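You operate a simulated robot arm through the tools that you are given. There is no shell and no other tool.

The job below is to be done with a simulated robot arm. You get a single attempt, and the scene is never put back.

## Task
Close the bottom left drawer of the blue cabinet. Take the blue rag from the top shelf of the cream rack and leave it on the thin blue plate. Take the white-banded holder from the top of the small trolley and leave it on the thin white plate. Open the right desk drawer, put the blue-banded tin from the inside of the right desk drawer in the steel tray with handles and shut the drawer again. Put the green-banded slotted holder on the small table away on the top of the small trolley. Take the blue clip and leave it on the thin green plate. Stack the small carton marked "Bolts" from the right half of the middle shelf of the blue rack on top of the small carton marked "Pins". Press the five key three times. Put the green ring with a red rim on the small table away on the brown table. Put the white socket on the small table away on the left half of the middle shelf of the grey rack. Do these in any order. Set down upright: white socket.

Only the result counts: the job must be done as asked and must still hold three seconds after the hand-in. Knocking over, shifting, dropping, spilling or breaking anything else fails it.

## Robot
A 6-joint arm with a fingered hand on a trunk, on a base that moves. Base frame: it is fixed to the floor where the robot stands at the start and does not move with it; the origin is under the middle of the robot, x ahead of it, y to its left, z up. Readings come in mm, rad, newtons and seconds.
With the tool pointing down near the work surface it reaches from about 200 to 480 mm from the robot's upright axis, wherever it stands. Its first joint turns from -2.897 to 2.897 rad. Places, roughly: blue clip (2x10x2 cm) [9500, 7100, 500]; blue rag (9x6x4 cm) [500, -400, 1400]; blue-banded tin (5x5x4 cm) [11300, 2900, 600]; bottom left drawer of the blue cabinet [300, -300, 500]; brown table [1700, 1300, 800]; five key [11200, 7000, 800]; green ring with a red rim (6x6x2 cm) [11300, 5300, 800]; green-banded slotted holder (7x7x5 cm) [10900, 5200, 800]; left half of the middle shelf of the grey rack [2400, -400, 900]; right desk drawer [11300, 2900, 600]; small carton [9750, 7250, 1000]; steel tray with handles (30x26x5 cm) [11500, 6200, 800]; thin blue plate (9x9x1 cm) [1000, 2600, 800]; thin green plate (9x9x1 cm) [10000, 7200, 500]; thin white plate (9x9x1 cm) [7100, 1600, 1000]; top of the small trolley [7300, 1600, 1000]; white socket (6x6x6 cm) [11100, 5300, 800]; white-banded holder (7x7x5 cm) [7500, 1500, 1000]. Payload 2.3 kg.
The tool frame sits at the grasp point between the pads (the TCP): z along the fingers, y along the line on which they close. The tips reach 22 mm beyond it. The gripper opens to 112 mm; its body begins 60 mm behind the TCP. The gripper is a hand of 3 fingers: y runs from the thumb to the fingers, the wrist lies at [0, 0, -218] in the tool frame.
Orientation is that of the tool frame in the base frame, as a unit quaternion [x, y, z, w]. With the fingers straight down and closing along the base's y, the tool's x points along the base's -x, its y along +y and its z along -z.

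## Interface
- The arm moves only by the tool move_arm. Its argument "deltas" is a list of rows, each an object (a shift or turn left out is 0) with "xyz": the shift along the base's x, y, z in units of 300 mm (1.0 is 300 mm), a list of three; "rot": the turn, a rotation vector about the base's x, y, z in units of 45 degrees (1.0 is 45 degrees), a list of three. In form: [{"xyz": [x, y, z], "rot": [wx, wy, wz]}, ...]. A call has 1 to 20 rows; each row is the pose to reach, as a shift and turn from the pose commanded when the call began. A call with a number of a shift or a turn outside -1 to 1 is refused whole. Each row takes 0.2 s and may step no farther than 50 mm and 0.15 rad from the row before; otherwise, the whole call is refused. A pose out of reach is approached as far as the arm can. The call stops where the force on the tool passes 40 N (or 10 N more than at its start, if that is more) or the arm is blocked; 0.2 s more then pass. In this call time passes only in rows, and 0.2 s behind the last. The reply holds the time, the measured pose of the TCP, the force on the tool along the base axes, the opening and the grip force, in the units named above and with some noise, with the torque about the TCP (base axes, N m) and any sound that the robot's microphone picked up.
- Cameras (640 x 400 px; columns grow to the right, rows downward): "scene" is now at [14.9, 87.1, 1353.4]; the picture's right is [-0.65, -0.76, 0.00], its down [-0.43, 0.37, -0.82] and it looks along [0.63, -0.53, -0.57] (base axes); focal length 214 px, centre (320, 200). "wrist" rides on the gripper at [66, 3, -80] in the tool frame; the picture's right is [-0.05, 1.00, 0.00], its down [-0.77, -0.04, -0.64] and it looks along [-0.64, -0.03, 0.77] (tool axes); focal length 275 px, centre (320, 200). There is no depth. A picture from a camera that has moved, and an enlarged one, comes with that camera's place and axes in the base frame and with its lens. The place of the scene camera against the robot may be out by one fixed shift of up to 12 mm in any direction.
- get_image(camera): a new picture of that camera. No time passes.
- lift_body(by): slides the trunk up (or, below 0, down) by that many mm; the arm and the scene camera ride with it, the base frame stays. It gives what a move gives, with no picture.
- drive_base(legs): drives the robot by 1 to 6 legs, each [ahead, left, turn to the left] in mm, mm and rad, along the robot's own axes; the way and the turn of a leg run together, so that a leg with both is an arc; at most 1500 mm and 3.142 rad a leg. The arm and the cameras ride along, it lands a little off, and it stops where it bumps. It gives what a move gives.
- move_fingers(finger1, finger2, thumb_bend): sets how far each is bent, from 0 (flat) to 1 (curled in); at 0.3 the hand is open as for a grip, at 0.7 the pads meet at the TCP. One left out holds its place. A second passes; each finger stops where it meets its share of the squeeze, and holds until it gets a number again. It is the only way to open and close the hand. It gives what a move gives, with no picture; readings hold the bend of each and the force on the fingers (four entries, about 0 where the hand has none), thumb and palm.
- pan_tilt(pan, tilt): turns the head with the scene camera to pan (to the left, within 2.705 rad either way) and tilt (down, from -0.506 to 1.204), counted from straight ahead of the robot. It gives what a move gives.
- zoom(camera, box): a new picture of the part [left, top, right, bottom] of that camera's present view, enlarged. No time passes.
- sign_off(): hands the job in; it is judged then, once.

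Nothing tells you exact positions but the pictures and the camera data. Unless the task says otherwise, let go and move clear before handing in.

The tools are called after "Emit:" by a JSON object that holds its "method" and its "body". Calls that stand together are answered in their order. move_arm: Moves the arm, as the interface text tells. Its arguments: {"type":"object","properties":{"deltas":{"type":"array","items":{"type":"object","properties":{"xyz":{"type":"array","items":{"type":"number"}},"rot":{"type":"array","items":{"type":"number"}}}}}},"required":["deltas"]} The other tools are called the same way: lift_body (by) moves the trunk up or down; move_fingers (finger1, finger2, thumb_bend) moves the fingers one by one; drive_base (legs) drives the base; pan_tilt (pan, tilt) turns the head that bears the scene camera; get_image (camera) takes a picture; zoom (camera, box) takes an enlarged picture of a part of a camera's view; sign_off () hands the job in.

At the start:

```text
time: 0.0
ee_pos: [262.7, -122.9, 998.9]
ee_rot: [0.001, 1.0, -0.001, 0.001]
ft_force: [-0.7, 0.6, 0.2]
torque: [0.0, -0.02, 0.0]
opening: 112.1
grip_force: 0.1
shape: jaw
bend: [0.3, 0.3, 0.3]
finger forces: [0.0, 0.0, 0.0, 0.0, 0.0, 0.1]
trunk travel left (down, up): [-254.0, 336.0]
robot x, y, heading: [4.3, 3.6, 0.006]
head pan, tilt (commanded): [-0.703, 0.602]
```

scene: 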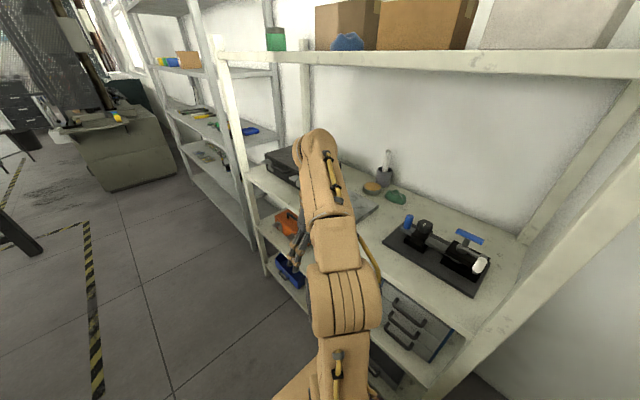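
wrist: 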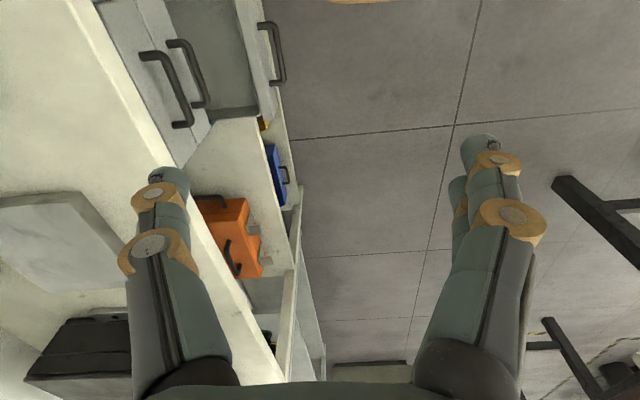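

I see the cream rack on the robot's right, with the blue rag on its top shelf and a small drawer cabinet on a lower shelf. I'll look around first before moving anything.

Emit:
{"method": "pan_tilt", "body": {"pan": -0.9, "tilt": 0.9}}

Emit:
{"method": "get_image", "body": {"camera": "scene"}}

Emit:
{"method": "pan_tilt", "body": {"pan": -0.7, "tilt": 0.1}}

Emit:
{"method": "get_image", "body": {"camera": "scene"}}

Emit:
{"method": "pan_tilt", "body": {"pan": 0.5, "tilt": 0.3}}

Emit:
{"method": "get_image", "body": {"camera": "scene"}}

```text
time: 0.8
ee_pos: [263.2, -122.6, 998.6]
ee_rot: [0.001, 1.0, -0.001, 0.0]
ft_force: [0.1, 0.4, -0.8]
torque: [0.01, -0.04, -0.04]
opening: 111.9
grip_force: 0.0
shape: jaw
bend: [0.3, 0.3, 0.3]
finger forces: [0.1, 0.1, 0.1, 0.0, 0.0, 0.0]
trunk travel left (down, up): [-254.0, 336.0]
robot x, y, heading: [2.2, -4.6, -0.002]
head pan, tilt (commanded): [-0.901, 0.901]
```

```text
taken
camera scene: at [-5.5, 85.0, 1328.8], right [-0.78, -0.62, 0.0], down [-0.49, 0.61, -0.62], along [0.39, -0.49, -0.78], focal length 214 px, centre (320, 200)
```

scene: 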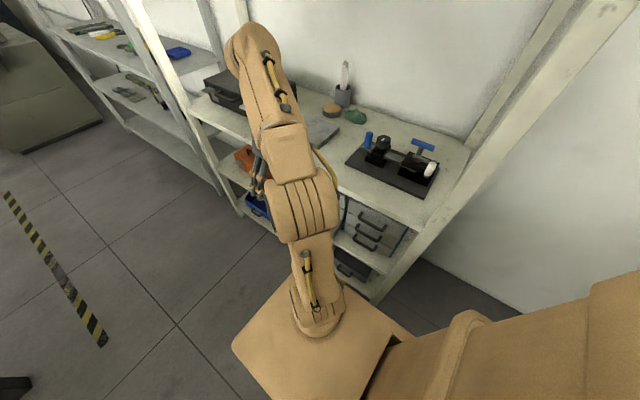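

```text
time: 1.9
ee_pos: [263.8, -121.4, 998.6]
ee_rot: [0.002, 1.0, 0.0, 0.001]
ft_force: [-0.2, 0.2, 0.1]
torque: [-0.01, 0.02, 0.02]
opening: 112.0
grip_force: 0.0
shape: jaw
bend: [0.3, 0.3, 0.3]
finger forces: [0.0, 0.1, 0.0, 0.1, 0.1, 0.1]
trunk travel left (down, up): [-254.0, 336.0]
robot x, y, heading: [-0.9, 0.3, -0.002]
head pan, tilt (commanded): [-0.7, 0.099]
```

```text
taken
camera scene: at [17.9, 84.9, 1399.6], right [-0.64, -0.76, 0.0], down [-0.08, 0.06, -0.99], along [0.76, -0.64, -0.1], focal length 214 px, centre (320, 200)
```

scene: 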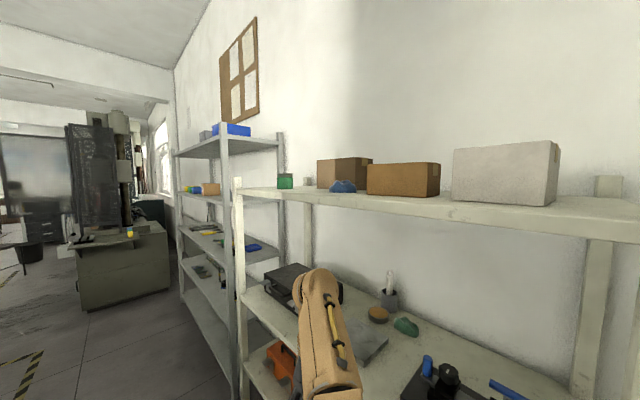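

```text
time: 3.3
ee_pos: [262.7, -122.9, 999.3]
ee_rot: [0.0, 1.0, -0.001, 0.001]
ft_force: [0.4, -0.3, 0.4]
torque: [0.0, -0.04, -0.01]
opening: 111.7
grip_force: 0.1
shape: jaw
bend: [0.3, 0.3, 0.3]
finger forces: [0.0, 0.0, 0.1, 0.1, 0.0, 0.0]
trunk travel left (down, up): [-254.0, 336.0]
robot x, y, heading: [-4.3, 0.8, -0.001]
head pan, tilt (commanded): [0.499, 0.3]
```

```text
taken
camera scene: at [29.5, 188.8, 1381.0], right [0.48, -0.88, 0.0], down [-0.26, -0.14, -0.96], along [0.84, 0.46, -0.3], focal length 214 px, centre (320, 200)
```

scene: 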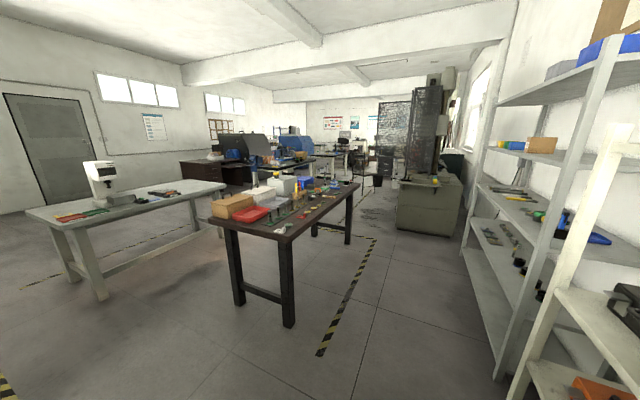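

The brown table and a light table are to the left-front; the grey rack is beyond the cream one. Next I zoom on the drawer cabinet and the rag.

Emit:
{"method": "pan_tilt", "body": {"pan": -0.9, "tilt": 0.9}}

Emit:
{"method": "zoom", "body": {"camera": "scene", "box": [200, 120, 460, 320]}}

Emit:
{"method": "zoom", "body": {"camera": "wrist", "box": [0, 0, 400, 250]}}

Emit:
{"method": "pan_tilt", "body": {"pan": -0.7, "tilt": 0.1}}

Emit:
{"method": "zoom", "body": {"camera": "scene", "box": [220, 130, 460, 280]}}

```text
time: 4.9
ee_pos: [262.8, -121.4, 998.6]
ee_rot: [0.001, 1.0, -0.001, 0.0]
ft_force: [0.5, -0.3, -0.8]
torque: [0.01, 0.0, -0.01]
opening: 111.9
grip_force: 0.0
shape: jaw
bend: [0.3, 0.3, 0.3]
finger forces: [0.1, 0.0, 0.1, 0.0, 0.0, 0.0]
trunk travel left (down, up): [-254.0, 336.0]
robot x, y, heading: [-3.4, 1.5, 0.005]
head pan, tilt (commanded): [-0.901, 0.901]
```

```text
2.00 times, centred on (330, 220) of scene
camera zoom: at [-5.5, 85.0, 1328.8], right [-0.78, -0.62, 0.0], down [-0.49, 0.61, -0.62], along [0.39, -0.49, -0.78], focal length 429 px, centre (300, 160)
```

zoom: 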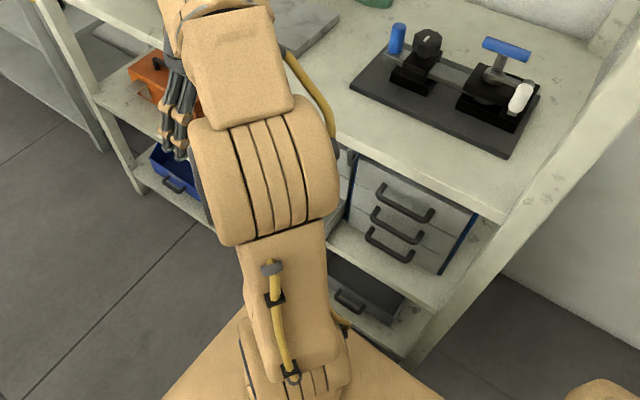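

```text
1.60 times, centred on (200, 125) of wrist
camera zoom: at [195.5, -119.4, 1079.3], right [0.05, 1.0, 0.0], down [0.77, -0.04, 0.64], along [0.64, -0.03, -0.77], focal length 440 px, centre (512, 320)
```

zoom: 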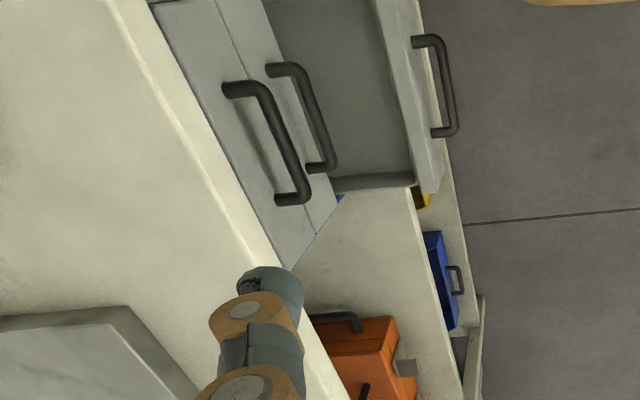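

```text
time: 6.0
ee_pos: [262.1, -122.8, 999.3]
ee_rot: [0.001, 1.0, -0.001, 0.0]
ft_force: [-0.4, -0.5, -0.2]
torque: [0.01, -0.02, 0.01]
opening: 111.7
grip_force: 0.1
shape: jaw
bend: [0.3, 0.3, 0.3]
finger forces: [0.0, 0.1, 0.0, 0.1, 0.0, 0.0]
trunk travel left (down, up): [-254.0, 336.0]
robot x, y, heading: [0.8, -1.6, -0.003]
head pan, tilt (commanded): [-0.7, 0.099]
```

```text
2.67 times, centred on (340, 205) of scene
camera zoom: at [17.9, 84.9, 1399.6], right [-0.64, -0.76, 0.0], down [-0.08, 0.06, -0.99], along [0.76, -0.64, -0.1], focal length 572 px, centre (267, 187)
```

zoom: 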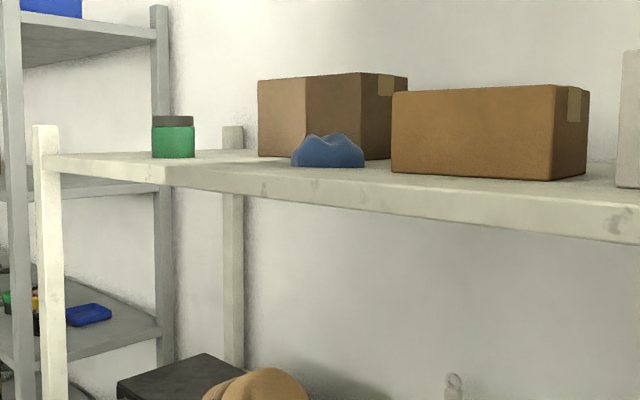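

The rag sits at about (485, -400) on the top shelf, with its shelf surface near z≈1355. The open bottom-left drawer's handle is at about (310, -210, 500). I'll check base clearance before driving.

Emit:
{"method": "pan_tilt", "body": {"pan": 0.0, "tilt": 1.0}}

Emit:
{"method": "get_image", "body": {"camera": "scene"}}

Emit:
{"method": "pan_tilt", "body": {"pan": -1.5, "tilt": 1.1}}

Emit:
{"method": "get_image", "body": {"camera": "scene"}}

```text
time: 7.2
ee_pos: [262.3, -123.1, 999.6]
ee_rot: [0.001, 1.0, -0.001, 0.0]
ft_force: [0.1, 0.1, 0.2]
torque: [-0.02, 0.02, -0.01]
opening: 112.1
grip_force: 0.2
shape: jaw
bend: [0.3, 0.3, 0.3]
finger forces: [0.0, 0.0, 0.1, 0.0, 0.0, 0.0]
trunk travel left (down, up): [-254.0, 336.0]
robot x, y, heading: [1.8, 0.6, 0.001]
head pan, tilt (commanded): [0.0, 1.0]
```

```text
taken
camera scene: at [17.3, 144.1, 1321.6], right [0.0, -1.0, 0.0], down [-0.84, 0.0, -0.54], along [0.54, 0.0, -0.84], focal length 214 px, centre (320, 200)
```

scene: 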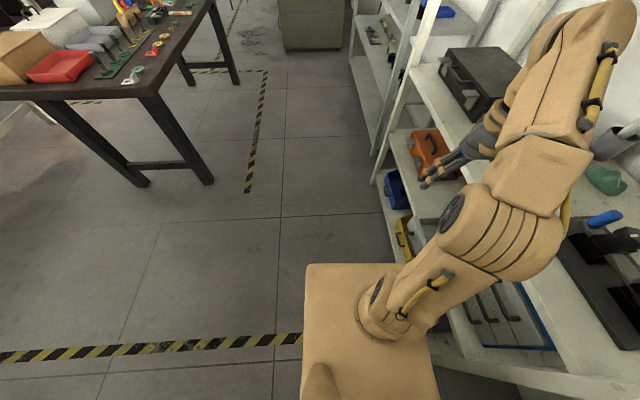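

```text
time: 8.8
ee_pos: [262.4, -123.4, 999.3]
ee_rot: [0.001, 1.0, 0.0, 0.001]
ft_force: [-0.4, -0.8, 0.0]
torque: [0.01, 0.02, -0.01]
opening: 111.8
grip_force: 0.0
shape: jaw
bend: [0.3, 0.3, 0.3]
finger forces: [0.1, 0.1, 0.0, 0.0, 0.0, 0.0]
trunk travel left (down, up): [-254.0, 336.0]
robot x, y, heading: [-2.1, 1.5, -0.0]
head pan, tilt (commanded): [-1.499, 1.1]
```

```text
taken
camera scene: at [-47.9, 81.2, 1314.9], right [-1.0, -0.07, 0.0], down [-0.06, 0.89, -0.45], along [0.03, -0.45, -0.89], focal length 214 px, centre (320, 200)
```

scene: 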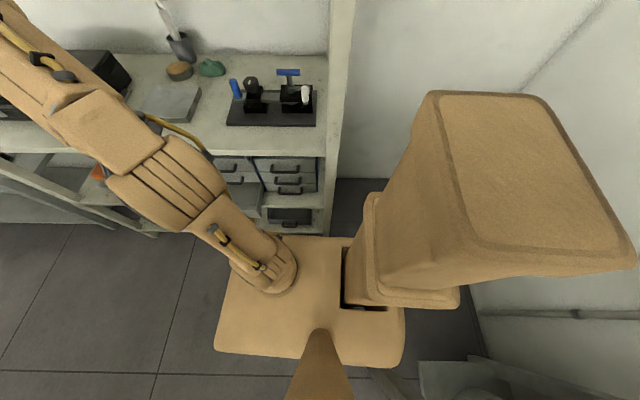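

The arm base stands about 90 mm ahead of the robot's origin, and the rack front is around y=-300. I drive ahead 250 mm alongside the rack to bring the open drawer abeam.

Emit:
{"method": "drive_base", "body": {"legs": [[250, 0, 0]]}}

Emit:
{"method": "pan_tilt", "body": {"pan": -1.9, "tilt": 0.9}}

Emit:
{"method": "get_image", "body": {"camera": "scene"}}

Emit:
{"method": "get_image", "body": {"camera": "wrist"}}

```text
time: 10.6
ee_pos: [511.0, -121.8, 998.6]
ee_rot: [0.0, 1.0, -0.001, 0.001]
ft_force: [-0.3, 0.4, -0.6]
torque: [-0.04, 0.0, 0.01]
opening: 112.2
grip_force: 0.1
shape: jaw
bend: [0.3, 0.3, 0.3]
finger forces: [0.0, 0.0, 0.0, 0.1, 0.1, 0.0]
trunk travel left (down, up): [-254.0, 336.0]
robot x, y, heading: [247.5, -3.5, -0.003]
head pan, tilt (commanded): [-1.499, 1.1]
```

```text
time: 11.5
ee_pos: [510.1, -122.2, 998.4]
ee_rot: [0.0, 1.0, -0.001, 0.001]
ft_force: [-0.3, -0.4, -0.4]
torque: [-0.04, -0.02, -0.03]
opening: 111.7
grip_force: 0.1
shape: jaw
bend: [0.3, 0.3, 0.3]
finger forces: [0.0, 0.0, 0.1, 0.0, 0.1, 0.0]
trunk travel left (down, up): [-254.0, 336.0]
robot x, y, heading: [248.1, -1.1, -0.002]
head pan, tilt (commanded): [-1.901, 0.901]
```

```text
taken
camera scene: at [170.6, 72.8, 1328.7], right [-0.95, 0.32, 0.0], down [0.25, 0.74, -0.62], along [-0.2, -0.59, -0.78], focal length 214 px, centre (320, 200)
```

scene: 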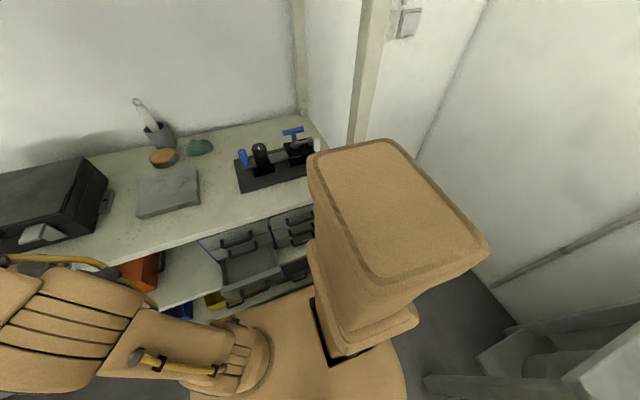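

```text
taken
camera wrist: at [443.2, -119.1, 1079.3], right [0.05, 1.0, 0.0], down [0.77, -0.03, 0.64], along [0.64, -0.03, -0.77], focal length 275 px, centre (320, 200)
```

wrist: 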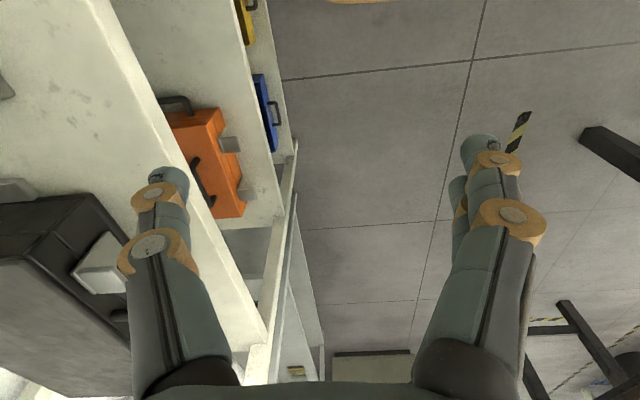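

Emit:
{"method": "zoom", "body": {"camera": "scene", "box": [140, 170, 340, 330]}}

```text
2.50 times, centred on (240, 250) of scene
camera zoom: at [170.6, 72.8, 1328.7], right [-0.95, 0.32, 0.0], down [0.25, 0.74, -0.62], along [-0.2, -0.59, -0.78], focal length 536 px, centre (520, 75)
```

zoom: 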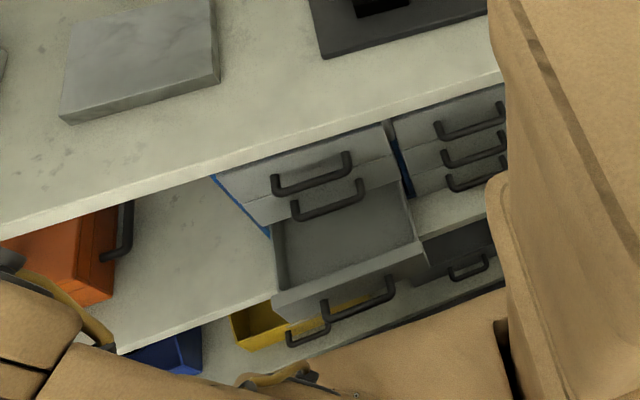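

The open drawer is the bottom of the cabinet's left column, with its handle around (300, -196, 550). I step the base away from the rack, lower the trunk and close the fingers for pushing.

Emit:
{"method": "drive_base", "body": {"legs": [[0, 110, 0]]}}

Emit:
{"method": "lift_body", "body": {"by": -250}}

Emit:
{"method": "move_fingers", "body": {"finger1": 0.7, "finger2": 0.7, "thumb_bend": 0.7}}

Emit:
{"method": "get_image", "body": {"camera": "wrist"}}

Emit:
{"method": "get_image", "body": {"camera": "scene"}}

```text
time: 12.7
ee_pos: [511.0, -12.0, 999.2]
ee_rot: [0.0, 1.0, -0.002, 0.001]
ft_force: [0.4, 0.2, 0.9]
torque: [-0.04, 0.02, 0.02]
opening: 112.2
grip_force: 0.2
shape: jaw
bend: [0.3, 0.3, 0.3]
finger forces: [0.0, 0.0, 0.0, 0.1, 0.0, 0.0]
trunk travel left (down, up): [-254.0, 336.0]
robot x, y, heading: [249.3, 107.2, 0.003]
head pan, tilt (commanded): [-1.901, 0.901]
```

```text
time: 15.2
ee_pos: [509.6, -12.5, 749.4]
ee_rot: [0.001, 1.0, -0.001, 0.001]
ft_force: [0.0, 0.1, -1.1]
torque: [0.0, 0.04, -0.02]
opening: 111.9
grip_force: 0.0
shape: jaw
bend: [0.3, 0.3, 0.3]
finger forces: [0.0, 0.0, 0.0, 0.0, 0.0, 0.0]
trunk travel left (down, up): [-4.0, 586.0]
robot x, y, heading: [246.9, 109.8, 0.001]
head pan, tilt (commanded): [-1.901, 0.901]
```

```text
time: 16.2
ee_pos: [510.5, -11.8, 748.7]
ee_rot: [0.0, 1.0, -0.001, 0.001]
ft_force: [0.2, 0.2, -1.0]
torque: [0.02, 0.02, 0.0]
opening: 3.0
grip_force: 0.0
shape: fingers
bend: [0.7, 0.7, 0.7]
finger forces: [0.1, 0.0, 0.1, 0.0, 0.1, 0.0]
trunk travel left (down, up): [-4.0, 586.0]
robot x, y, heading: [245.6, 107.3, -0.002]
head pan, tilt (commanded): [-1.901, 0.901]
```

```text
taken
camera wrist: at [443.1, -9.5, 829.3], right [0.05, 1.0, 0.0], down [0.77, -0.04, 0.64], along [0.64, -0.03, -0.77], focal length 275 px, centre (320, 200)
```

wrist: 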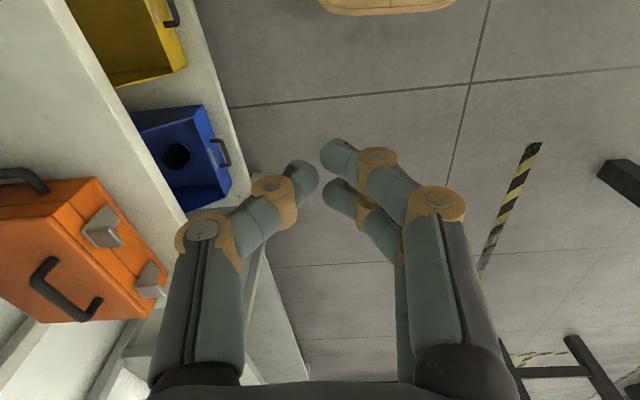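

```text
taken
camera scene: at [170.4, 182.3, 1078.8], right [-0.95, 0.32, 0.0], down [0.25, 0.74, -0.62], along [-0.2, -0.59, -0.78], focal length 214 px, centre (320, 200)
```

scene: 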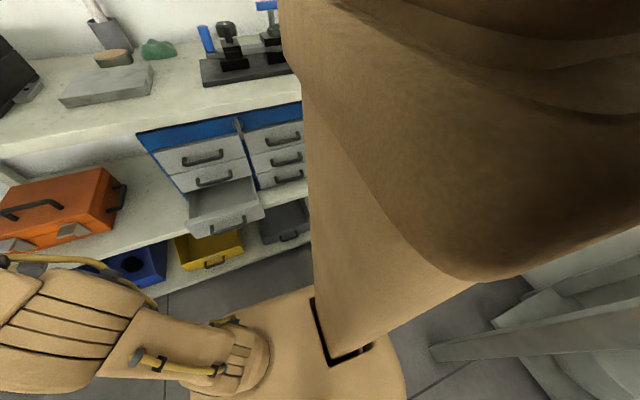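

Now the cabinet is clearly visible with the bottom-left drawer pulled out. I zoom to measure it.

Emit:
{"method": "zoom", "body": {"camera": "scene", "box": [120, 90, 320, 290]}}

Emit:
{"method": "pan_tilt", "body": {"pan": -1.4, "tilt": 0.8}}

Emit:
{"method": "get_image", "body": {"camera": "scene"}}

```text
2.00 times, centred on (220, 190) of scene
camera zoom: at [170.4, 182.3, 1078.8], right [-0.95, 0.32, 0.0], down [0.25, 0.74, -0.62], along [-0.2, -0.59, -0.78], focal length 429 px, centre (520, 220)
```

zoom: 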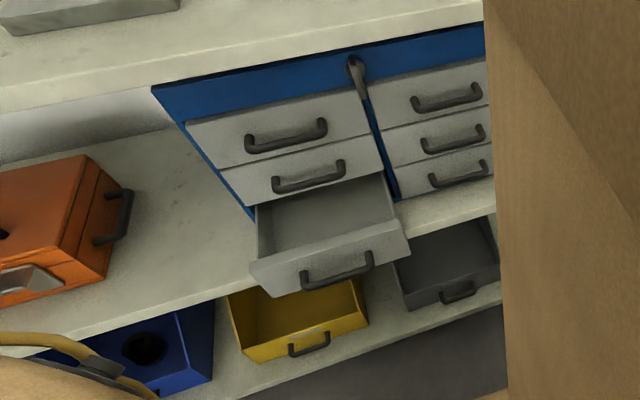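

```text
time: 17.2
ee_pos: [510.7, -12.5, 749.0]
ee_rot: [0.0, 1.0, -0.001, 0.0]
ft_force: [0.7, 0.3, 0.2]
torque: [0.0, -0.01, -0.01]
opening: 2.8
grip_force: 0.1
shape: fingers
bend: [0.7, 0.7, 0.7]
finger forces: [0.0, 0.0, 0.1, 0.1, 0.1, 0.0]
trunk travel left (down, up): [-4.0, 586.0]
robot x, y, heading: [246.3, 110.8, 0.002]
head pan, tilt (commanded): [-1.4, 0.799]
```

```text
taken
camera scene: at [208.5, 174.3, 1086.7], right [-0.99, -0.17, 0.0], down [-0.12, 0.71, -0.7], along [0.12, -0.69, -0.72], focal length 214 px, centre (320, 200)
```

scene: 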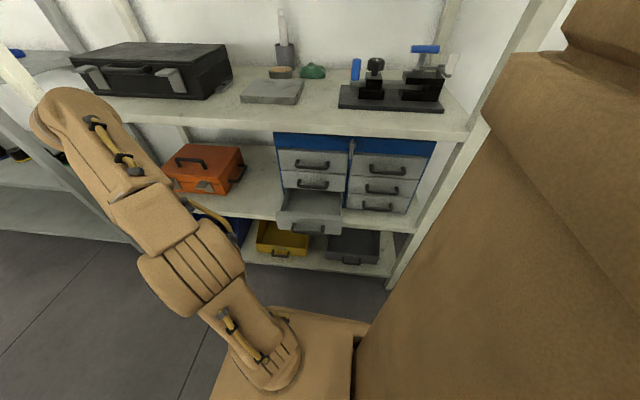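

The bottom-left drawer handle is at about (315, -210, 547), and the closed ones sit near y=-322, so it must go in about 112 mm. I back off to y≈200 and tilt the tool 45° toward the rack to push.

Emit:
{"method": "drive_base", "body": {"legs": [[0, 90, 0]]}}

Emit:
{"method": "move_arm", "body": {"deltas": [{"xyz": [-0.08, -0.095, -0.03], "rot": [-0.125, 0, 0]}, {"xyz": [-0.16, -0.19, -0.08], "rot": [-0.25, 0, 0]}, {"xyz": [-0.24, -0.285, -0.16], "rot": [-0.375, 0, 0]}, {"xyz": [-0.32, -0.38, -0.24], "rot": [-0.5, 0, 0]}, {"xyz": [-0.4, -0.475, -0.32], "rot": [-0.625, 0, 0]}, {"xyz": [-0.48, -0.57, -0.4], "rot": [-0.75, 0, 0]}, {"xyz": [-0.56, -0.665, -0.48], "rot": [-0.875, 0, 0]}, {"xyz": [-0.64, -0.76, -0.56], "rot": [-1, 0, 0]}, {"xyz": [-0.64, -0.76, -0.63], "rot": [-1, 0, 0]}]}}

Emit:
{"method": "get_image", "body": {"camera": "wrist"}}

Emit:
{"method": "get_image", "body": {"camera": "scene"}}

```text
time: 18.3
ee_pos: [510.9, 79.0, 748.0]
ee_rot: [-0.001, 1.0, -0.001, 0.001]
ft_force: [-0.1, 0.8, -0.5]
torque: [-0.02, -0.05, 0.03]
opening: 2.6
grip_force: 0.0
shape: fingers
bend: [0.7, 0.7, 0.7]
finger forces: [0.1, 0.0, 0.0, 0.0, 0.0, 0.0]
trunk travel left (down, up): [-4.0, 586.0]
robot x, y, heading: [245.4, 202.9, 0.003]
head pan, tilt (commanded): [-1.4, 0.799]
```

```text
time: 20.3
ee_pos: [317.8, -139.2, 587.7]
ee_rot: [0.006, 0.928, -0.372, -0.013]
ft_force: [0.8, -0.3, -0.3]
torque: [0.06, 0.01, -0.01]
opening: 2.7
grip_force: 0.0
shape: fingers
bend: [0.7, 0.7, 0.7]
finger forces: [0.0, 0.0, 0.0, 0.0, 0.0, 0.0]
out of reach, approached as far as the arm can: row 8, 9
trunk travel left (down, up): [-4.0, 586.0]
robot x, y, heading: [247.7, 199.8, 0.001]
head pan, tilt (commanded): [-1.4, 0.799]
```

```text
taken
camera wrist: at [253.0, -81.1, 645.3], right [0.05, 0.72, -0.69], down [0.79, 0.4, 0.47], along [0.61, -0.57, -0.55], focal length 275 px, centre (320, 200)
```

wrist: 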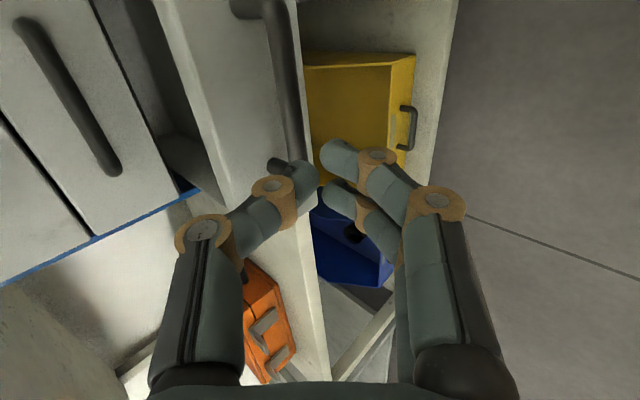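

```text
taken
camera scene: at [208.3, 265.3, 1086.7], right [-0.98, -0.17, 0.0], down [-0.12, 0.71, -0.7], along [0.12, -0.69, -0.72], focal length 214 px, centre (320, 200)
```

scene: 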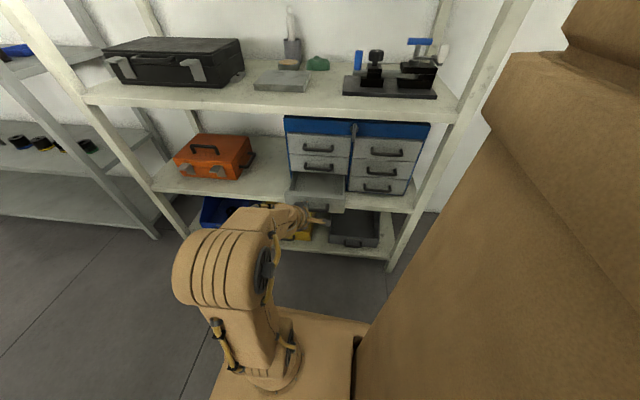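

The tilt is nearly reached (TCP at about (318,-139,588)); the handle lies just ahead of the fingertips. I advance toward the rack carefully with force stops.

Emit:
{"method": "move_arm", "body": {"deltas": [{"xyz": [0, -0.05, -0.03]}, {"xyz": [0, -0.1, -0.04]}, {"xyz": [0, -0.13, -0.04]}]}}

Emit:
{"method": "get_image", "body": {"camera": "wrist"}}

Emit:
{"method": "zoom", "body": {"camera": "scene", "box": [220, 130, 400, 260]}}

```text
time: 21.1
ee_pos: [319.7, -180.4, 578.4]
ee_rot: [-0.001, 0.924, -0.383, 0.001]
ft_force: [-0.3, 0.6, 1.3]
torque: [0.0, 0.03, 0.01]
opening: 2.2
grip_force: 0.1
shape: fingers
bend: [0.7, 0.7, 0.7]
finger forces: [0.1, 0.3, 0.0, 0.1, 0.1, 0.0]
out of reach, approached as far as the arm can: row 1
trunk travel left (down, up): [-4.0, 586.0]
robot x, y, heading: [245.8, 202.4, 0.003]
head pan, tilt (commanded): [-1.4, 0.799]
```

```text
taken
camera wrist: at [252.0, -121.5, 632.1], right [0.05, 0.71, -0.71], down [0.77, 0.43, 0.48], along [0.64, -0.57, -0.52], focal length 275 px, centre (320, 200)
```

wrist: 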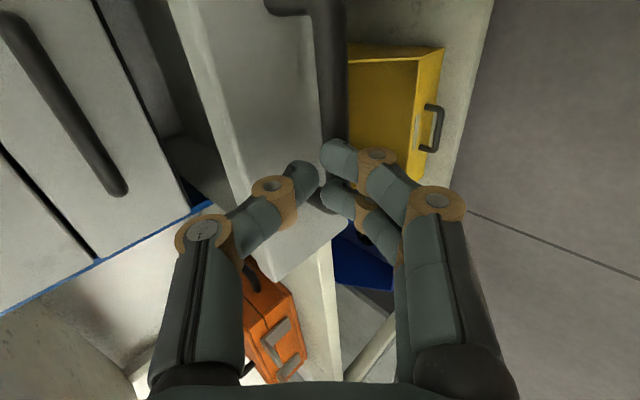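

```text
3.08 times, centred on (310, 195) of scene
camera zoom: at [208.3, 265.4, 1086.7], right [-0.98, -0.17, 0.0], down [-0.12, 0.71, -0.7], along [0.12, -0.69, -0.72], focal length 660 px, centre (351, 215)
```

zoom: 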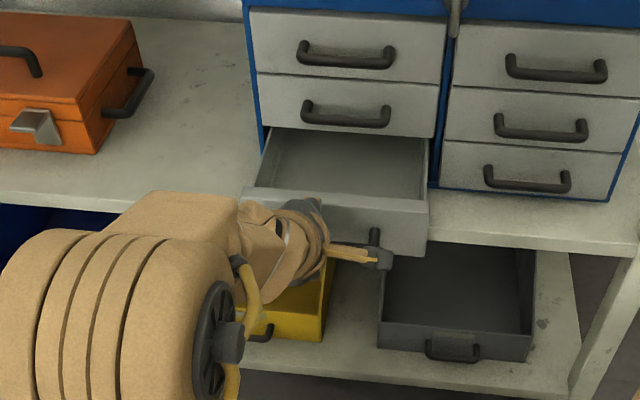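

Emit:
{"method": "move_arm", "body": {"deltas": [{"xyz": [0, 0.05, 0]}, {"xyz": [0, 0.05, -0.1]}]}}

Emit:
{"method": "get_image", "body": {"camera": "wrist"}}

```text
time: 21.7
ee_pos: [326.1, -167.6, 551.1]
ee_rot: [0.001, 0.924, -0.382, -0.001]
ft_force: [0.0, 0.9, 0.0]
torque: [-0.01, 0.0, 0.0]
opening: 1.9
grip_force: 0.0
shape: fingers
bend: [0.7, 0.7, 0.7]
finger forces: [0.0, 0.1, 0.0, 0.0, 0.2, 0.1]
out of reach, approached as far as the arm can: row 2
trunk travel left (down, up): [-4.0, 586.0]
robot x, y, heading: [246.4, 199.1, 0.004]
head pan, tilt (commanded): [-1.4, 0.799]
```

```text
taken
camera wrist: at [260.8, -108.9, 606.8], right [0.05, 0.71, -0.71], down [0.77, 0.42, 0.47], along [0.63, -0.57, -0.53], focal length 275 px, centre (320, 200)
```

wrist: 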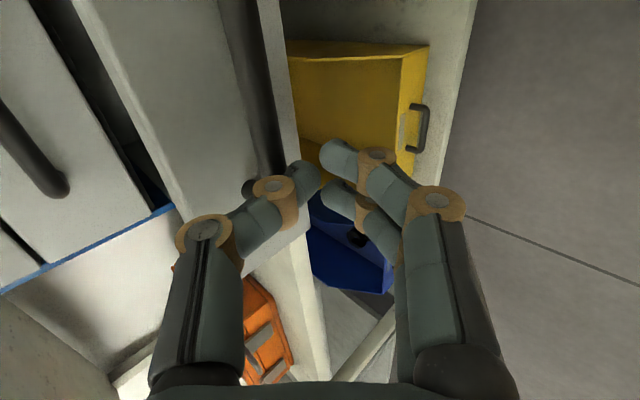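

Emit:
{"method": "move_arm", "body": {"deltas": [{"xyz": [0, -0.06, 0]}, {"xyz": [0, -0.12, 0]}, {"xyz": [0, -0.18, 0]}, {"xyz": [0, -0.24, 0]}, {"xyz": [0, -0.3, 0]}, {"xyz": [0, -0.36, 0]}]}}

Emit:
{"method": "get_image", "body": {"camera": "wrist"}}

Emit:
{"method": "zoom", "body": {"camera": "scene", "box": [220, 130, 400, 260]}}

```text
time: 23.1
ee_pos: [325.2, -263.7, 552.8]
ee_rot: [0.0, 0.923, -0.386, -0.002]
ft_force: [0.0, 0.6, -1.0]
torque: [0.0, -0.01, 0.04]
opening: 1.1
grip_force: 0.1
shape: fingers
bend: [0.7, 0.7, 0.71]
finger forces: [0.0, 0.0, 0.0, 0.0, 0.8, 0.0]
out of reach, approached as far as the arm can: row 6
trunk travel left (down, up): [-4.0, 586.0]
robot x, y, heading: [244.0, 202.2, 0.002]
head pan, tilt (commanded): [-1.4, 0.799]
```

```text
taken
camera wrist: at [258.0, -205.1, 608.0], right [0.05, 0.7, -0.71], down [0.77, 0.43, 0.47], along [0.63, -0.57, -0.52], focal length 275 px, centre (320, 200)
```

wrist: 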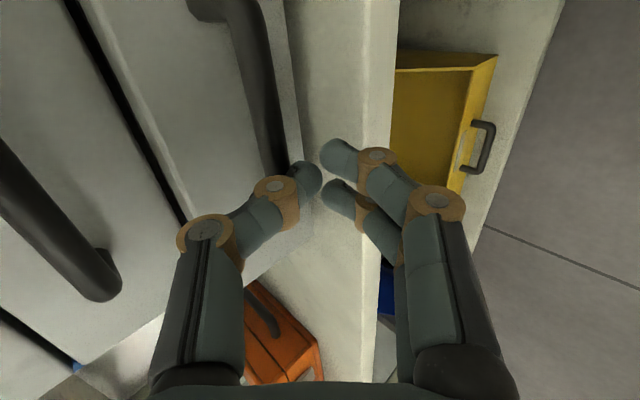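

```text
3.08 times, centred on (310, 195) of scene
camera zoom: at [208.3, 265.3, 1086.7], right [-0.98, -0.17, 0.0], down [-0.12, 0.71, -0.7], along [0.12, -0.69, -0.72], focal length 660 px, centre (351, 215)
```

zoom: 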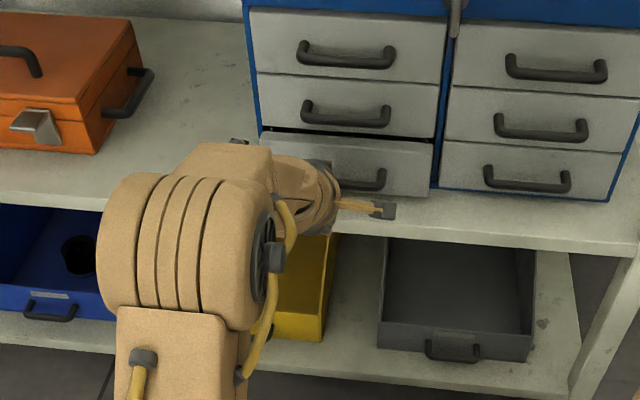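

The drawer is nearly shut but the arm ran out of reach. I pull back, move the base 80 mm closer, then push the rest.

Emit:
{"method": "move_arm", "body": {"deltas": [{"xyz": [0, 0.15, 0]}, {"xyz": [0, 0.3, 0]}]}}

Emit:
{"method": "drive_base", "body": {"legs": [[0, -80, 0]]}}

Emit:
{"method": "move_arm", "body": {"deltas": [{"xyz": [0, -0.05, 0]}, {"xyz": [0, -0.1, 0]}, {"xyz": [0, -0.13, 0]}, {"xyz": [0, -0.16, 0]}, {"xyz": [0, -0.19, 0]}, {"xyz": [0, -0.22, 0]}, {"xyz": [0, -0.25, 0]}, {"xyz": [0, -0.28, 0]}, {"xyz": [0, -0.31, 0]}]}}

Emit:
{"method": "zoom", "body": {"camera": "scene", "box": [220, 130, 400, 260]}}

```text
time: 23.7
ee_pos: [326.4, -173.8, 552.2]
ee_rot: [0.0, 0.924, -0.383, -0.002]
ft_force: [0.2, 0.7, -0.9]
torque: [0.01, 0.01, -0.01]
opening: 2.5
grip_force: 0.0
shape: fingers
bend: [0.7, 0.7, 0.7]
finger forces: [0.1, 0.0, 0.0, 0.0, 0.1, 0.0]
out of reach, approached as far as the arm can: row 1
trunk travel left (down, up): [-4.0, 586.0]
robot x, y, heading: [247.3, 202.4, 0.005]
head pan, tilt (commanded): [-1.4, 0.799]
```

```text
time: 24.7
ee_pos: [327.9, -254.1, 551.8]
ee_rot: [0.0, 0.924, -0.383, -0.001]
ft_force: [0.6, 0.0, 0.5]
torque: [0.01, -0.05, 0.01]
opening: 2.1
grip_force: 0.0
shape: fingers
bend: [0.7, 0.7, 0.7]
finger forces: [0.0, 0.0, 0.0, 0.1, 0.0, 0.0]
trunk travel left (down, up): [-4.0, 586.0]
robot x, y, heading: [250.2, 118.2, -0.001]
head pan, tilt (commanded): [-1.4, 0.799]
```

```text
time: 26.3
ee_pos: [327.4, -320.5, 554.5]
ee_rot: [-0.001, 0.924, -0.383, -0.001]
ft_force: [-0.5, 31.6, 14.6]
torque: [0.11, 0.03, 0.03]
opening: 18.9
grip_force: 21.0
shape: fingers
bend: [0.69, 0.69, 0.9]
finger forces: [0.0, 0.1, 0.0, 0.1, 41.7, 0.0]
trunk travel left (down, up): [-4.0, 586.0]
robot x, y, heading: [240.9, 119.3, 0.001]
head pan, tilt (commanded): [-1.4, 0.799]
stopped in row 7: the force on the tool passed its limit at 41 N (the readings are from after the stop); the commanded pose is now the measured one
```

```text
3.08 times, centred on (310, 195) of scene
camera zoom: at [208.2, 191.0, 1086.3], right [-0.98, -0.17, 0.0], down [-0.12, 0.7, -0.7], along [0.12, -0.69, -0.71], focal length 660 px, centre (351, 215)
```

zoom: 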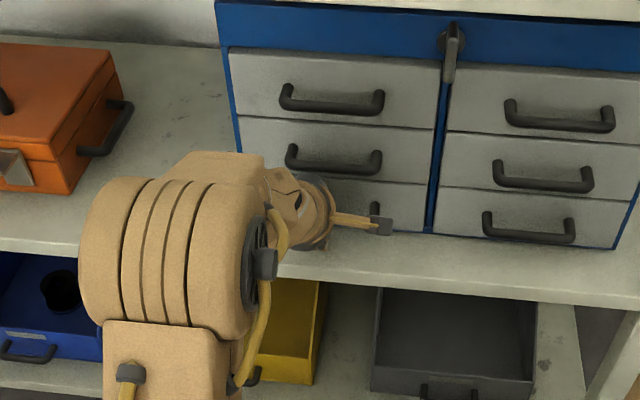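

The push stopped hard at 41 N with the drawer flush. I retreat and verify.

Emit:
{"method": "move_arm", "body": {"deltas": [{"xyz": [0, 0.1, 0]}, {"xyz": [0, 0.2, 0]}, {"xyz": [0, 0.35, 0.05]}]}}

Emit:
{"method": "zoom", "body": {"camera": "scene", "box": [220, 130, 400, 260]}}

Emit:
{"method": "zoom", "body": {"camera": "wrist", "box": [0, 0, 500, 300]}}

```text
time: 27.1
ee_pos: [323.4, -219.3, 566.6]
ee_rot: [-0.001, 0.925, -0.381, -0.003]
ft_force: [0.4, -0.5, -0.5]
torque: [0.02, 0.0, 0.0]
opening: 2.3
grip_force: 0.1
shape: fingers
bend: [0.7, 0.7, 0.7]
finger forces: [0.1, 0.1, 0.0, 0.0, 0.0, 0.0]
trunk travel left (down, up): [-4.0, 586.0]
robot x, y, heading: [246.1, 121.5, 0.005]
head pan, tilt (commanded): [-1.4, 0.799]
```

```text
3.08 times, centred on (310, 195) of scene
camera zoom: at [208.6, 185.4, 1086.6], right [-0.98, -0.17, 0.0], down [-0.12, 0.71, -0.7], along [0.12, -0.69, -0.72], focal length 660 px, centre (351, 215)
```

zoom: 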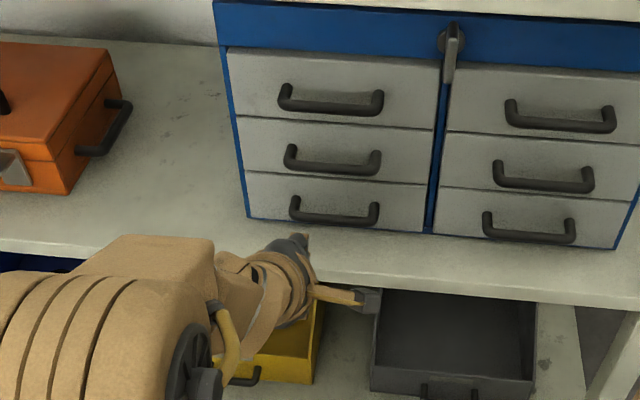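

```text
1.28 times, centred on (250, 150) of wrist
camera zoom: at [256.9, -160.8, 622.7], right [0.05, 0.71, -0.7], down [0.77, 0.42, 0.47], along [0.63, -0.57, -0.53], focal length 352 px, centre (410, 264)
```

zoom: 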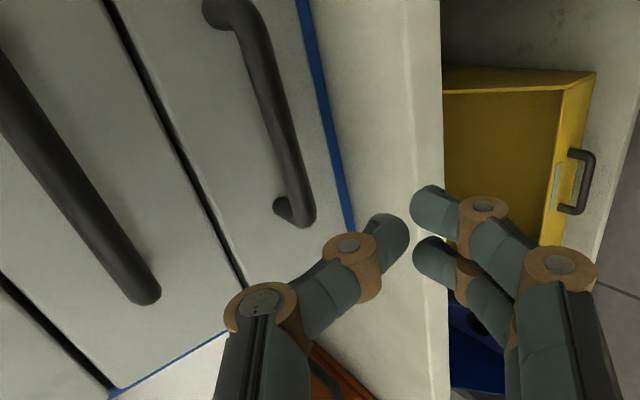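

The drawer is flush with its neighbours. Next I bring the tool vertical, clear of the rack, and raise the trunk toward the rag.

Emit:
{"method": "move_arm", "body": {"deltas": [{"xyz": [0.06, 0.05, 0.1], "rot": [0.1, 0, 0]}, {"xyz": [0.12, 0.1, 0.2], "rot": [0.25, 0, 0]}, {"xyz": [0.18, 0.15, 0.3], "rot": [0.4, 0, 0]}, {"xyz": [0.25, 0.2, 0.4], "rot": [0.55, 0, 0]}, {"xyz": [0.32, 0.25, 0.5], "rot": [0.7, 0, 0]}, {"xyz": [0.38, 0.28, 0.5], "rot": [0.85, 0, 0]}, {"xyz": [0.42, 0.3, 0.5], "rot": [1, 0, 0]}]}}

Emit:
{"method": "move_fingers", "body": {"finger1": 0.3, "finger2": 0.3, "thumb_bend": 0.3}}

Emit:
{"method": "lift_body", "body": {"by": 580}}

Emit:
{"method": "pan_tilt", "body": {"pan": -1.0, "tilt": 0.5}}

Emit:
{"method": "get_image", "body": {"camera": "scene"}}

Emit:
{"method": "get_image", "body": {"camera": "wrist"}}

```text
time: 28.7
ee_pos: [484.9, -88.3, 670.8]
ee_rot: [0.001, 1.0, -0.001, -0.001]
ft_force: [-0.9, -0.2, 0.0]
torque: [0.04, 0.03, -0.02]
opening: 2.3
grip_force: 0.1
shape: fingers
bend: [0.7, 0.7, 0.7]
finger forces: [0.1, 0.1, 0.0, 0.1, 0.0, 0.1]
out of reach, approached as far as the arm can: row 1, 2, 4, 5, 6, 7
trunk travel left (down, up): [-4.0, 586.0]
robot x, y, heading: [247.5, 123.4, 0.008]
head pan, tilt (commanded): [-1.4, 0.799]
```

```text
time: 29.7
ee_pos: [484.3, -89.3, 670.9]
ee_rot: [0.002, 1.0, -0.003, -0.002]
ft_force: [0.7, 0.8, 0.4]
torque: [-0.02, 0.02, -0.01]
opening: 110.8
grip_force: 0.2
shape: fingers
bend: [0.3, 0.3, 0.3]
finger forces: [0.0, 0.0, 0.0, 0.0, 0.0, 0.0]
trunk travel left (down, up): [-4.0, 586.0]
robot x, y, heading: [251.4, 119.6, 0.005]
head pan, tilt (commanded): [-1.4, 0.799]
```

```text
refused: 580 is not a number from -400 to 400
```

```text
time: 30.6
ee_pos: [484.7, -88.8, 669.8]
ee_rot: [0.002, 1.0, -0.002, -0.002]
ft_force: [0.1, 1.0, -0.1]
torque: [-0.01, 0.01, 0.02]
opening: 111.4
grip_force: 0.0
shape: fingers
bend: [0.3, 0.3, 0.3]
finger forces: [0.1, 0.0, 0.0, 0.0, 0.1, 0.1]
trunk travel left (down, up): [-4.0, 586.0]
robot x, y, heading: [249.6, 120.9, 0.006]
head pan, tilt (commanded): [-1.0, 0.499]
```

```text
taken
camera scene: at [243.9, 188.8, 1112.6], right [-0.84, -0.54, 0.0], down [-0.26, 0.4, -0.88], along [0.48, -0.74, -0.48], focal length 214 px, centre (320, 200)
```

scene: 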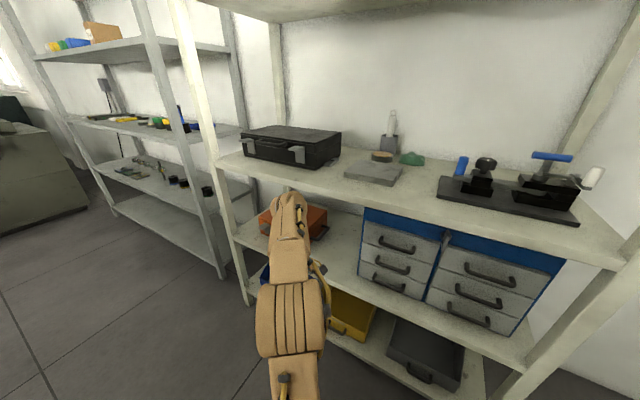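

```text
taken
camera wrist: at [417.7, -85.8, 751.4], right [0.05, 1.0, 0.0], down [0.77, -0.04, 0.63], along [0.63, -0.04, -0.77], focal length 275 px, centre (320, 200)
```

wrist: 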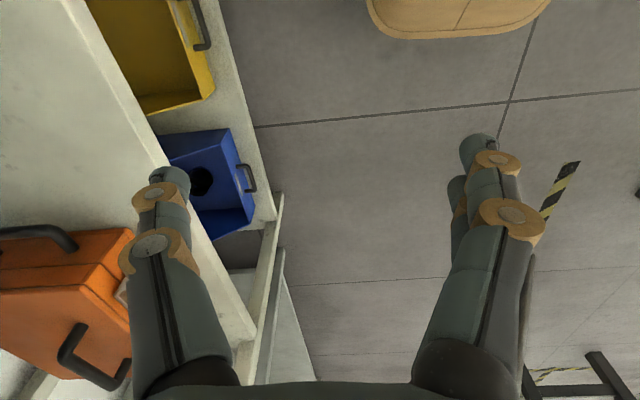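

All six drawers look shut. Now raise the trunk in two steps.

Emit:
{"method": "lift_body", "body": {"by": 400}}

Emit:
{"method": "lift_body", "body": {"by": 180}}

Emit:
{"method": "pan_tilt", "body": {"pan": -1.0, "tilt": 0.6}}

Emit:
{"method": "get_image", "body": {"camera": "scene"}}

Emit:
{"method": "get_image", "body": {"camera": "wrist"}}

```text
time: 34.4
ee_pos: [484.2, -89.7, 1071.1]
ee_rot: [0.002, 1.0, -0.001, -0.002]
ft_force: [0.8, 0.3, -0.2]
torque: [0.03, 0.0, -0.03]
opening: 111.3
grip_force: 0.0
shape: fingers
bend: [0.3, 0.3, 0.3]
finger forces: [0.0, 0.0, 0.0, 0.1, 0.0, 0.1]
trunk travel left (down, up): [-404.0, 186.0]
robot x, y, heading: [245.7, 119.6, 0.004]
head pan, tilt (commanded): [-1.0, 0.499]
```

```text
time: 36.4
ee_pos: [484.7, -89.0, 1251.7]
ee_rot: [0.002, 1.0, -0.001, -0.002]
ft_force: [0.2, -0.9, 1.0]
torque: [0.01, -0.02, 0.02]
opening: 110.9
grip_force: 0.1
shape: fingers
bend: [0.3, 0.3, 0.3]
finger forces: [0.0, 0.0, 0.1, 0.1, 0.0, 0.0]
trunk travel left (down, up): [-584.0, 6.0]
robot x, y, heading: [248.8, 119.8, -0.005]
head pan, tilt (commanded): [-1.0, 0.499]
```

```text
time: 37.1
ee_pos: [484.2, -89.6, 1248.8]
ee_rot: [0.002, 1.0, -0.002, -0.002]
ft_force: [-0.3, -0.3, -0.2]
torque: [0.01, -0.01, 0.01]
opening: 111.3
grip_force: 0.0
shape: fingers
bend: [0.3, 0.3, 0.3]
finger forces: [0.0, 0.0, 0.0, 0.0, 0.0, 0.0]
trunk travel left (down, up): [-584.0, 6.0]
robot x, y, heading: [248.4, 123.7, -0.0]
head pan, tilt (commanded): [-1.0, 0.6]
```

```text
taken
camera scene: at [242.5, 191.0, 1683.6], right [-0.84, -0.54, 0.0], down [-0.31, 0.47, -0.83], along [0.45, -0.69, -0.56], focal length 214 px, centre (320, 200)
```

scene: 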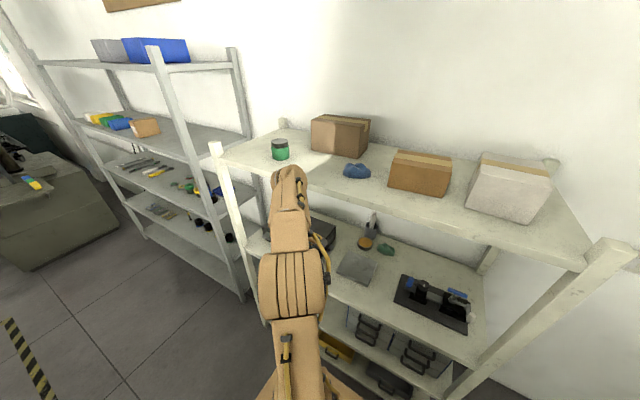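

```text
taken
camera wrist: at [417.6, -85.8, 1331.4], right [0.05, 1.0, 0.0], down [0.77, -0.04, 0.63], along [0.63, -0.04, -0.77], focal length 275 px, centre (320, 200)
```

wrist: 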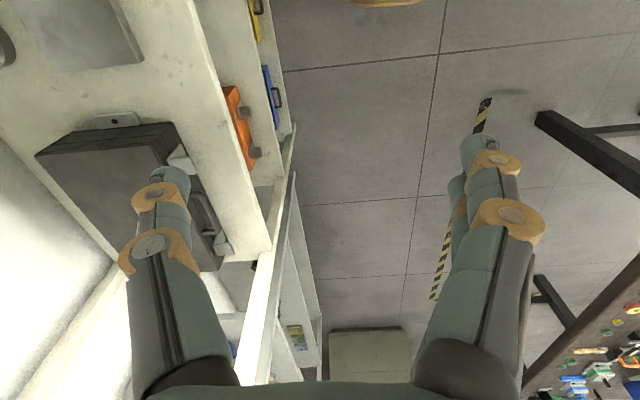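

Emit:
{"method": "zoom", "body": {"camera": "scene", "box": [250, 100, 470, 240]}}

```text
2.86 times, centred on (360, 170) of scene
camera zoom: at [242.5, 191.0, 1683.6], right [-0.84, -0.54, 0.0], down [-0.31, 0.47, -0.83], along [0.45, -0.69, -0.56], focal length 613 px, centre (206, 286)
```

zoom: 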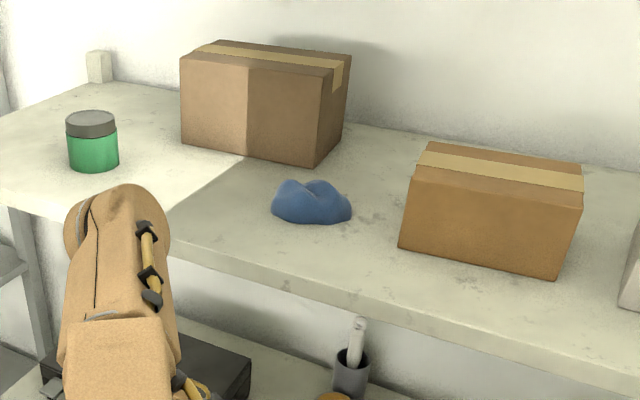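

The rag is at about (485, -401), resting on the shelf around z≈1355; shelf front edge y≈-290. I raise the hand above shelf level, then drive closer.

Emit:
{"method": "move_arm", "body": {"deltas": [{"xyz": [0, 0, 0.15]}, {"xyz": [0, 0, 0.3]}, {"xyz": [0, 0, 0.45]}, {"xyz": [0, 0, 0.6]}, {"xyz": [0, 0, 0.7]}]}}

Emit:
{"method": "get_image", "body": {"camera": "wrist"}}

```text
time: 38.3
ee_pos: [509.3, -25.8, 1314.0]
ee_rot: [0.003, 1.0, -0.003, -0.002]
ft_force: [-0.2, -1.2, 0.2]
torque: [0.02, 0.03, -0.02]
opening: 111.2
grip_force: 0.0
shape: fingers
bend: [0.3, 0.3, 0.3]
finger forces: [0.0, 0.1, 0.1, 0.0, 0.0, 0.1]
out of reach, approached as far as the arm can: row 1, 2, 3, 4, 5
trunk travel left (down, up): [-584.0, 6.0]
robot x, y, heading: [247.4, 120.6, 0.006]
head pan, tilt (commanded): [-1.0, 0.6]
```

```text
taken
camera wrist: at [441.7, -22.3, 1394.4], right [0.05, 1.0, -0.01], down [0.77, -0.04, 0.63], along [0.63, -0.04, -0.77], focal length 275 px, centre (320, 200)
```

wrist: 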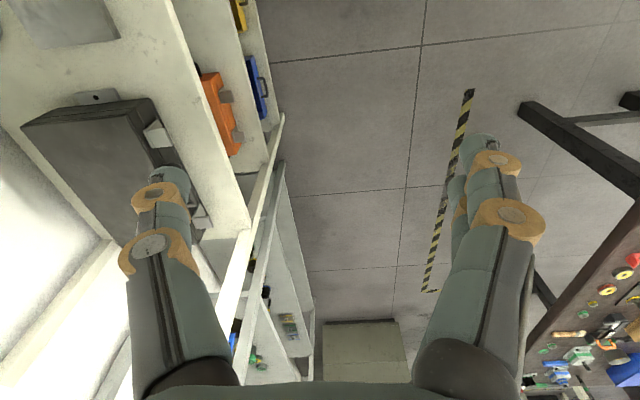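

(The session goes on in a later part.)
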